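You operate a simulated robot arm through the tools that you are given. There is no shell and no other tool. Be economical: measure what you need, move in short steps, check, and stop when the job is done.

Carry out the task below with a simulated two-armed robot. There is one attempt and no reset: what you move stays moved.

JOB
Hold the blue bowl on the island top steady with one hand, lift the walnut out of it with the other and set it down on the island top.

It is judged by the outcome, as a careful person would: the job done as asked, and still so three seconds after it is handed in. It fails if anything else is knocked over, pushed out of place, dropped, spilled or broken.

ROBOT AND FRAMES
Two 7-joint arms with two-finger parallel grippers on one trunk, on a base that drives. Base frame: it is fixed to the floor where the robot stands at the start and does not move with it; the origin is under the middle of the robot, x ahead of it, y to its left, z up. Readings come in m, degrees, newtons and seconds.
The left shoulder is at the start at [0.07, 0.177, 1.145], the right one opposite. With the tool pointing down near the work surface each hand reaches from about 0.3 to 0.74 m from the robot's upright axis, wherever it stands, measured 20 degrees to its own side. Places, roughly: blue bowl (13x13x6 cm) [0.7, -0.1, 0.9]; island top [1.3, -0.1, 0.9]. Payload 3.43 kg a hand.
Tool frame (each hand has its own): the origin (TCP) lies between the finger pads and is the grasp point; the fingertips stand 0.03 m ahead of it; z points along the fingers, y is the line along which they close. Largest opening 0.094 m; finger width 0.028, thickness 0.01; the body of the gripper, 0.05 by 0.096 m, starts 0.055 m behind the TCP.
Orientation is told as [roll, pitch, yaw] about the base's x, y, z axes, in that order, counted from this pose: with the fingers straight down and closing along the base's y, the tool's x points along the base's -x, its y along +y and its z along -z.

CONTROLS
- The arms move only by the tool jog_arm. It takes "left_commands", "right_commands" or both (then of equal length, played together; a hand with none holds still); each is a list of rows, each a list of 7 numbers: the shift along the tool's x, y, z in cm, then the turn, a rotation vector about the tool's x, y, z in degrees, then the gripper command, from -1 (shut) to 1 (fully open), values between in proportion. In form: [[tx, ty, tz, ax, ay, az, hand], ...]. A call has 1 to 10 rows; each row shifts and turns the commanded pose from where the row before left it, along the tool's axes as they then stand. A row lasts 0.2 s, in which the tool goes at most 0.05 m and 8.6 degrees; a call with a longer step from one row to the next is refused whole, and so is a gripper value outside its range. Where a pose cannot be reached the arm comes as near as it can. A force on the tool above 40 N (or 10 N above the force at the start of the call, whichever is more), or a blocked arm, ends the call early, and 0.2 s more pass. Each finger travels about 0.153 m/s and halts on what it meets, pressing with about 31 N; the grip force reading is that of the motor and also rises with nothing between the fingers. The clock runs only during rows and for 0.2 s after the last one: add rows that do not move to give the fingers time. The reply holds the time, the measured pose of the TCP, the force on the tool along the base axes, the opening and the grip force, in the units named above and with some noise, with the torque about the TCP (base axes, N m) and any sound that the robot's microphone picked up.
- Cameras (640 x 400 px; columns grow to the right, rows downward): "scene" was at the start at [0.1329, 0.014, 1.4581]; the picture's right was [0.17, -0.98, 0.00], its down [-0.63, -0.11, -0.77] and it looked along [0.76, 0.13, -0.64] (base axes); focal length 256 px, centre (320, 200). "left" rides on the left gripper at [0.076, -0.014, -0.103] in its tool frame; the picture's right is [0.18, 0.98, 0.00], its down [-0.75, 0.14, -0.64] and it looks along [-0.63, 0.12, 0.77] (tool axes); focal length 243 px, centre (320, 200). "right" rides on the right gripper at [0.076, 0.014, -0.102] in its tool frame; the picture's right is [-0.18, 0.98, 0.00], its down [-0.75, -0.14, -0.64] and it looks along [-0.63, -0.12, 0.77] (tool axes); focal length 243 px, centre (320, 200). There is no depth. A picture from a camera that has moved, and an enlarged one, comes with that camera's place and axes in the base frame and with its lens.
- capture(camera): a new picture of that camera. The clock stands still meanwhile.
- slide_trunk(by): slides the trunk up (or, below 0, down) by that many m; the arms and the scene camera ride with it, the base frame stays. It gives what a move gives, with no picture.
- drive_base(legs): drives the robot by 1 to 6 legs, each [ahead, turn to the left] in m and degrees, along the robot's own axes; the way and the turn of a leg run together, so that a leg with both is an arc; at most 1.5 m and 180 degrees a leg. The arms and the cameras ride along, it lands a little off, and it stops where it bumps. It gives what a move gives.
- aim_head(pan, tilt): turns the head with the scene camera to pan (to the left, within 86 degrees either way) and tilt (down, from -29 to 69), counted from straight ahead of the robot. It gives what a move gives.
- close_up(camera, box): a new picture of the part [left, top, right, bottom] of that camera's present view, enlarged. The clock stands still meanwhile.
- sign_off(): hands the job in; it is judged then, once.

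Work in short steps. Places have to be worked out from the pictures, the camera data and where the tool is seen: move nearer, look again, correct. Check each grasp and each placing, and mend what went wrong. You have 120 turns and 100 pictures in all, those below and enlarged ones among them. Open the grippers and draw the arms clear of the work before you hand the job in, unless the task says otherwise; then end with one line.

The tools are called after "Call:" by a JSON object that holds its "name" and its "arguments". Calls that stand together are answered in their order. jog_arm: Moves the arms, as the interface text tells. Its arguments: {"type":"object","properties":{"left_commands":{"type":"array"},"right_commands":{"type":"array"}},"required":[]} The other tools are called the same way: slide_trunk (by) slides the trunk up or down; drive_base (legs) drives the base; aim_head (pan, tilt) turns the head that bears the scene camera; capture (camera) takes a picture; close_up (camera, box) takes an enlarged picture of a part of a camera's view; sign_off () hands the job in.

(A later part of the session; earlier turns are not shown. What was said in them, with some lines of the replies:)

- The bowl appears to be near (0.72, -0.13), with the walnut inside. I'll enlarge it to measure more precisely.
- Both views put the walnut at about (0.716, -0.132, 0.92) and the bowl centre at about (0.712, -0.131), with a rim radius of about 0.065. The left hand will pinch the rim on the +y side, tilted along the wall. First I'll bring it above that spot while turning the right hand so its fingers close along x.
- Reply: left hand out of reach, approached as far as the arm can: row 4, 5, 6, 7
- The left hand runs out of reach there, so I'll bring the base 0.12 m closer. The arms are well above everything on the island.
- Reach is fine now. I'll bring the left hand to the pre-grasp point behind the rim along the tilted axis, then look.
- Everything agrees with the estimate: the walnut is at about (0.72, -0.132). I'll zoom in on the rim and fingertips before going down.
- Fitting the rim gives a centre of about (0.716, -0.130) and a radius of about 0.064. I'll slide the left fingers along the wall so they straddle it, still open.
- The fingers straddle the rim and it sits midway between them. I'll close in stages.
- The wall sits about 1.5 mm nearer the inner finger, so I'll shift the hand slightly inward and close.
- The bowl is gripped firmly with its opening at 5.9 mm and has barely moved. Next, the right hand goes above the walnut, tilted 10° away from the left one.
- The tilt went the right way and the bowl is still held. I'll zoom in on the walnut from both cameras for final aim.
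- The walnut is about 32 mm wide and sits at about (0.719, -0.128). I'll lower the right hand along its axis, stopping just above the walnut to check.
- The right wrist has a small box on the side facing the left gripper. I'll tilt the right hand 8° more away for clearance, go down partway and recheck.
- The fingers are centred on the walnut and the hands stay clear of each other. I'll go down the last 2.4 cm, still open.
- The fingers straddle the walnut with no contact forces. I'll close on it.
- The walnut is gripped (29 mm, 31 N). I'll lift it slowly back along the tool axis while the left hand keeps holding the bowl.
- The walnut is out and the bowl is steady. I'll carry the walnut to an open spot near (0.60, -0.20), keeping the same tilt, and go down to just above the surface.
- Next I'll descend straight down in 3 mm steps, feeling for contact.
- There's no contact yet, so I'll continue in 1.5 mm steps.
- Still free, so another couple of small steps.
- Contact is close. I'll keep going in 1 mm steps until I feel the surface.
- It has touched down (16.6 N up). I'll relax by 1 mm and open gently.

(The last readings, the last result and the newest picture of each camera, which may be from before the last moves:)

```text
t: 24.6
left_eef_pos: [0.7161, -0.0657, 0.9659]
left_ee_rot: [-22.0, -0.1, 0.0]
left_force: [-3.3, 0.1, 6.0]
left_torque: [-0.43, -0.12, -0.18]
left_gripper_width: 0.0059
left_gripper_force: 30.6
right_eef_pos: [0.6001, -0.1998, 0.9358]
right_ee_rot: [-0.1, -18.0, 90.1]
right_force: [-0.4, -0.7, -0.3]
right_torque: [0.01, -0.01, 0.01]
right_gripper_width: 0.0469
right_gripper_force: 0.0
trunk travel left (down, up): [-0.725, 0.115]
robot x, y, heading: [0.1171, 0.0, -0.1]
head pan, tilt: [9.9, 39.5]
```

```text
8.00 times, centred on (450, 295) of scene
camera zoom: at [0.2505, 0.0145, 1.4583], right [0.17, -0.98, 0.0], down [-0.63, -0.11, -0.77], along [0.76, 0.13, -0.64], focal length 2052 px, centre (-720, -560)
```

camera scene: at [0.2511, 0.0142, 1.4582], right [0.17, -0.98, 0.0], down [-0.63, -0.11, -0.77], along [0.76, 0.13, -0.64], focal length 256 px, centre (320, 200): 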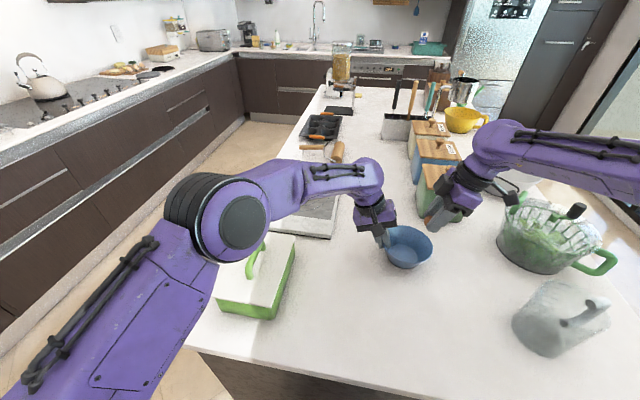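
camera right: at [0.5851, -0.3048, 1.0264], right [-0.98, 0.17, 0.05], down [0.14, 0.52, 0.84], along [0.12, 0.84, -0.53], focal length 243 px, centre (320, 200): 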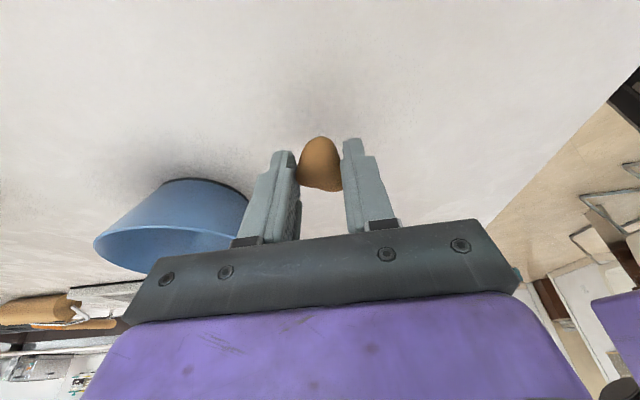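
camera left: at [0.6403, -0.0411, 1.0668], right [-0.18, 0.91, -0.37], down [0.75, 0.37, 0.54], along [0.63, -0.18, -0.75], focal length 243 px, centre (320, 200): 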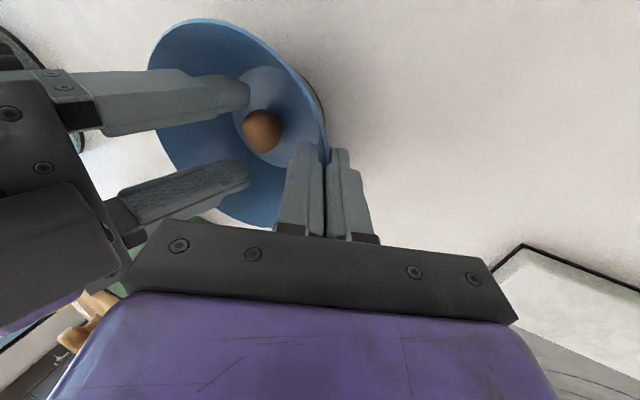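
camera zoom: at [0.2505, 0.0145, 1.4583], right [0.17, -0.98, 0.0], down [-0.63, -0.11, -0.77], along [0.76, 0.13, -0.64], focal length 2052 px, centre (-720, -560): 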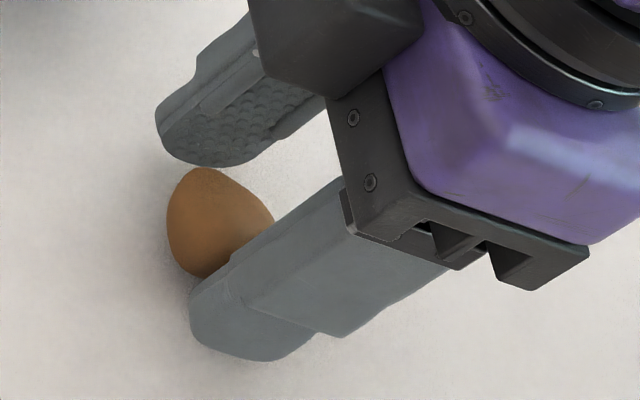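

The walnut stands on the island top, free of the fingers. I'll raise the right hand straight up.

Call:
{"name": "jog_arm", "arguments": {"right_commands": [[-0.31, 0, -0.95, 0, 0, 0, 0], [-0.62, 0, -1.9, 0, 0, 0, 0], [-0.93, 0, -2.85, 0, 0, 0, 0], [-0.93, 0, -2.85, 0, 0, 0, 0], [-0.93, 0, -2.85, 0, 0, 0, 0], [-0.93, 0, -2.85, 0, 0, 0, 0], [-0.93, 0, -2.85, 0, 0, 0, 0], [0, 0, 0, 0, 0, 0, 0]]}}

Call:
{"name": "close_up", "arguments": {"camera": "scene", "box": [344, 180, 600, 340]}}

Call:
{"name": "close_up", "arguments": {"camera": "left", "box": [120, 0, 404, 240]}}

```text
t: 26.4
left_eef_pos: [0.7158, -0.0664, 0.9644]
left_ee_rot: [-22.0, -0.1, -0.1]
left_force: [-1.9, 1.1, 6.1]
left_torque: [-0.46, -0.21, -0.09]
left_gripper_width: 0.0058
left_gripper_force: 31.4
right_eef_pos: [0.5992, -0.2002, 1.1147]
right_ee_rot: [-0.2, -18.0, 90.1]
right_force: [-0.4, -0.7, 0.2]
right_torque: [-0.01, 0.04, -0.01]
right_gripper_width: 0.0469
right_gripper_force: 0.0
trunk travel left (down, up): [-0.725, 0.115]
robot x, y, heading: [0.1208, 0.0012, 0.1]
head pan, tilt: [9.9, 39.5]
```

```text
2.50 times, centred on (472, 260) of scene
camera zoom: at [0.2507, 0.0143, 1.4583], right [0.17, -0.98, 0.0], down [-0.63, -0.11, -0.77], along [0.76, 0.13, -0.64], focal length 641 px, centre (-60, 50)
```

zoom: 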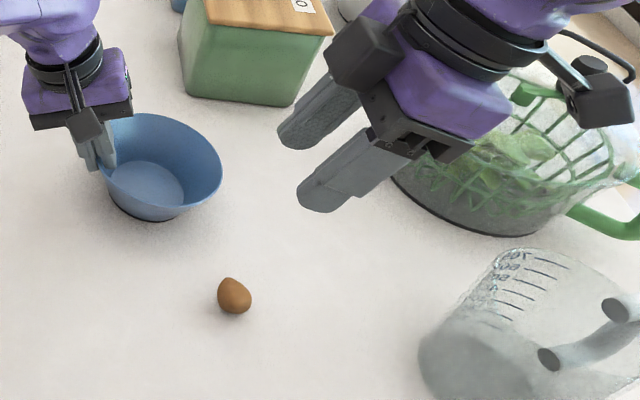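

```text
1.67 times, centred on (262, 120) of left
camera zoom: at [0.6401, -0.0411, 1.067], right [-0.18, 0.91, -0.37], down [0.75, 0.37, 0.54], along [0.63, -0.18, -0.75], focal length 404 px, centre (417, 333)
```

zoom: 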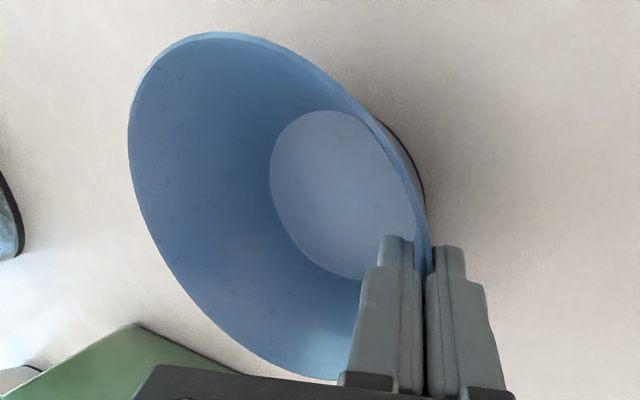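

Walnut is resting on the top. I'll release the bowl slowly and draw the left hand back along the wall axis.

Call:
{"name": "jog_arm", "arguments": {"left_commands": [[0, 0, 0, 0, 0, 0, -0.87], [0, 0, 0, 0, 0, 0, -0.82], [0, 0, 0, 0, 0, 0, -0.7], [0, 0, 0, 0, 0, 0, -0.5], [0, 0, 0, 0, 0, 0, -0.3], [0, 0, 0, 0, 0, 0, -0.2], [0, 0, 0, 0, 0, 0, -0.2]]}}

Call:
{"name": "close_up", "arguments": {"camera": "left", "box": [120, 0, 404, 240]}}

```text
t: 28.0
left_eef_pos: [0.717, -0.0666, 0.9643]
left_ee_rot: [-22.1, 0.0, 0.0]
left_force: [0.3, -0.4, 0.4]
left_torque: [-0.01, 0.0, -0.04]
left_gripper_width: 0.0376
left_gripper_force: 0.1
right_eef_pos: [0.6006, -0.2002, 1.1141]
right_ee_rot: [0.0, -18.1, 90.0]
right_force: [-0.6, 0.3, 0.2]
right_torque: [-0.03, 0.0, 0.01]
right_gripper_width: 0.047
right_gripper_force: 0.1
trunk travel left (down, up): [-0.725, 0.115]
robot x, y, heading: [0.1181, -0.0026, 0.3]
head pan, tilt: [9.9, 39.5]
```

```text
1.67 times, centred on (262, 120) of left
camera zoom: at [0.6411, -0.0413, 1.0663], right [-0.18, 0.91, -0.37], down [0.75, 0.37, 0.54], along [0.63, -0.18, -0.76], focal length 404 px, centre (417, 333)
```

zoom: 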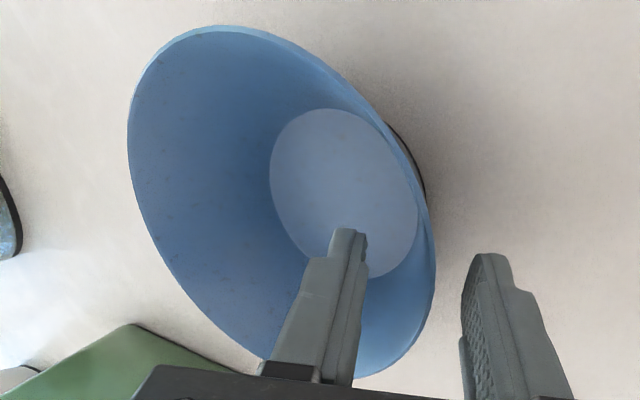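

The bowl is released and standing flat, with the fingers clear on both sides. I'll withdraw the left hand along its axis and open both hands fully once they're clear.

Call:
{"name": "jog_arm", "arguments": {"left_commands": [[0, 0, -1.5, 0, 0, 0, -0.2], [0, 0, -2.5, 0, 0, 0, -0.2], [0, 0, -3, 0, 0, 0, -0.2], [0, 0, -3.5, 0, 0, 0, -0.2], [0, 0, -3.5, 0, 0, 0, -0.2], [0, 0, -3.5, 0, 0, 0, 0.5], [2, 0, -2, 0, 0, 0, 1], [2, 0, 0, 0, 0, 0, 1], [2, 0, 0, 0, 0, 0, 1], [0, 0, 0, 0, 0, 0, 1]], "right_commands": [[-1.24, 0, -3.8, 0, 0, 0, 0], [-0.6, 0, -1.9, 0, 0, 0, 0], [0, 0, 0, 0, 0, 0, 0], [0, 0, 0, 0, 0, 0, 0], [0, 0, 0, 0, 0, 0, 0.5], [0, 0, 0, 0, 0, 0, 1], [0, 0, 0, 0, 0, 0, 1], [0, 0, 0, 0, 0, 0, 1], [0, 0, 0, 0, 0, 0, 1], [0, 0, 0, 0, 0, 0, 1]]}}

Call:
{"name": "capture", "arguments": {"camera": "scene"}}

```text
t: 30.2
left_eef_pos: [0.6581, 0.0079, 1.1461]
left_ee_rot: [-21.9, 0.0, 0.0]
left_force: [0.4, -0.2, 0.1]
left_torque: [-0.05, -0.02, 0.01]
left_gripper_width: 0.0939
left_gripper_force: 0.1
right_eef_pos: [0.6005, -0.1997, 1.1754]
right_ee_rot: [0.0, -18.0, 90.1]
right_force: [0.0, -0.8, 0.6]
right_torque: [-0.03, -0.01, -0.02]
right_gripper_width: 0.0942
right_gripper_force: 0.0
trunk travel left (down, up): [-0.725, 0.115]
robot x, y, heading: [0.1206, -0.0005, 0.1]
head pan, tilt: [9.9, 39.5]
```

```text
60 pictures are left
camera scene: at [0.2525, 0.0141, 1.4581], right [0.17, -0.98, 0.0], down [-0.63, -0.11, -0.77], along [0.76, 0.13, -0.64], focal length 256 px, centre (320, 200)
```

scene: 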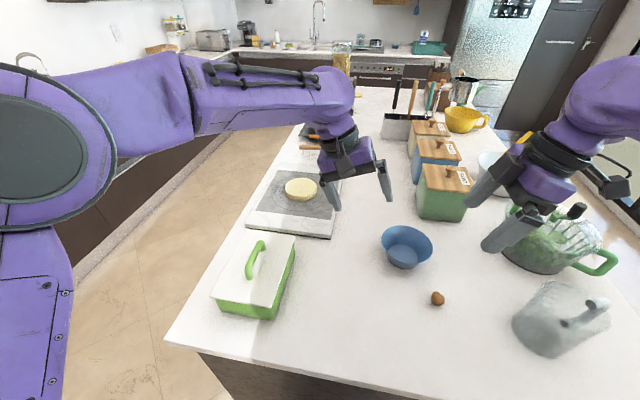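

The walnut rests on the island top and the bowl stands empty in its place. Nothing else has moved, and both hands are open and clear, so I'm handing in.

Call:
{"name": "sign_off", "arguments": {}}

```text
The job is handed in.
```

The left hand held the blue bowl steady while the right hand lifted out the walnut and set it on the island top; the job is handed in.
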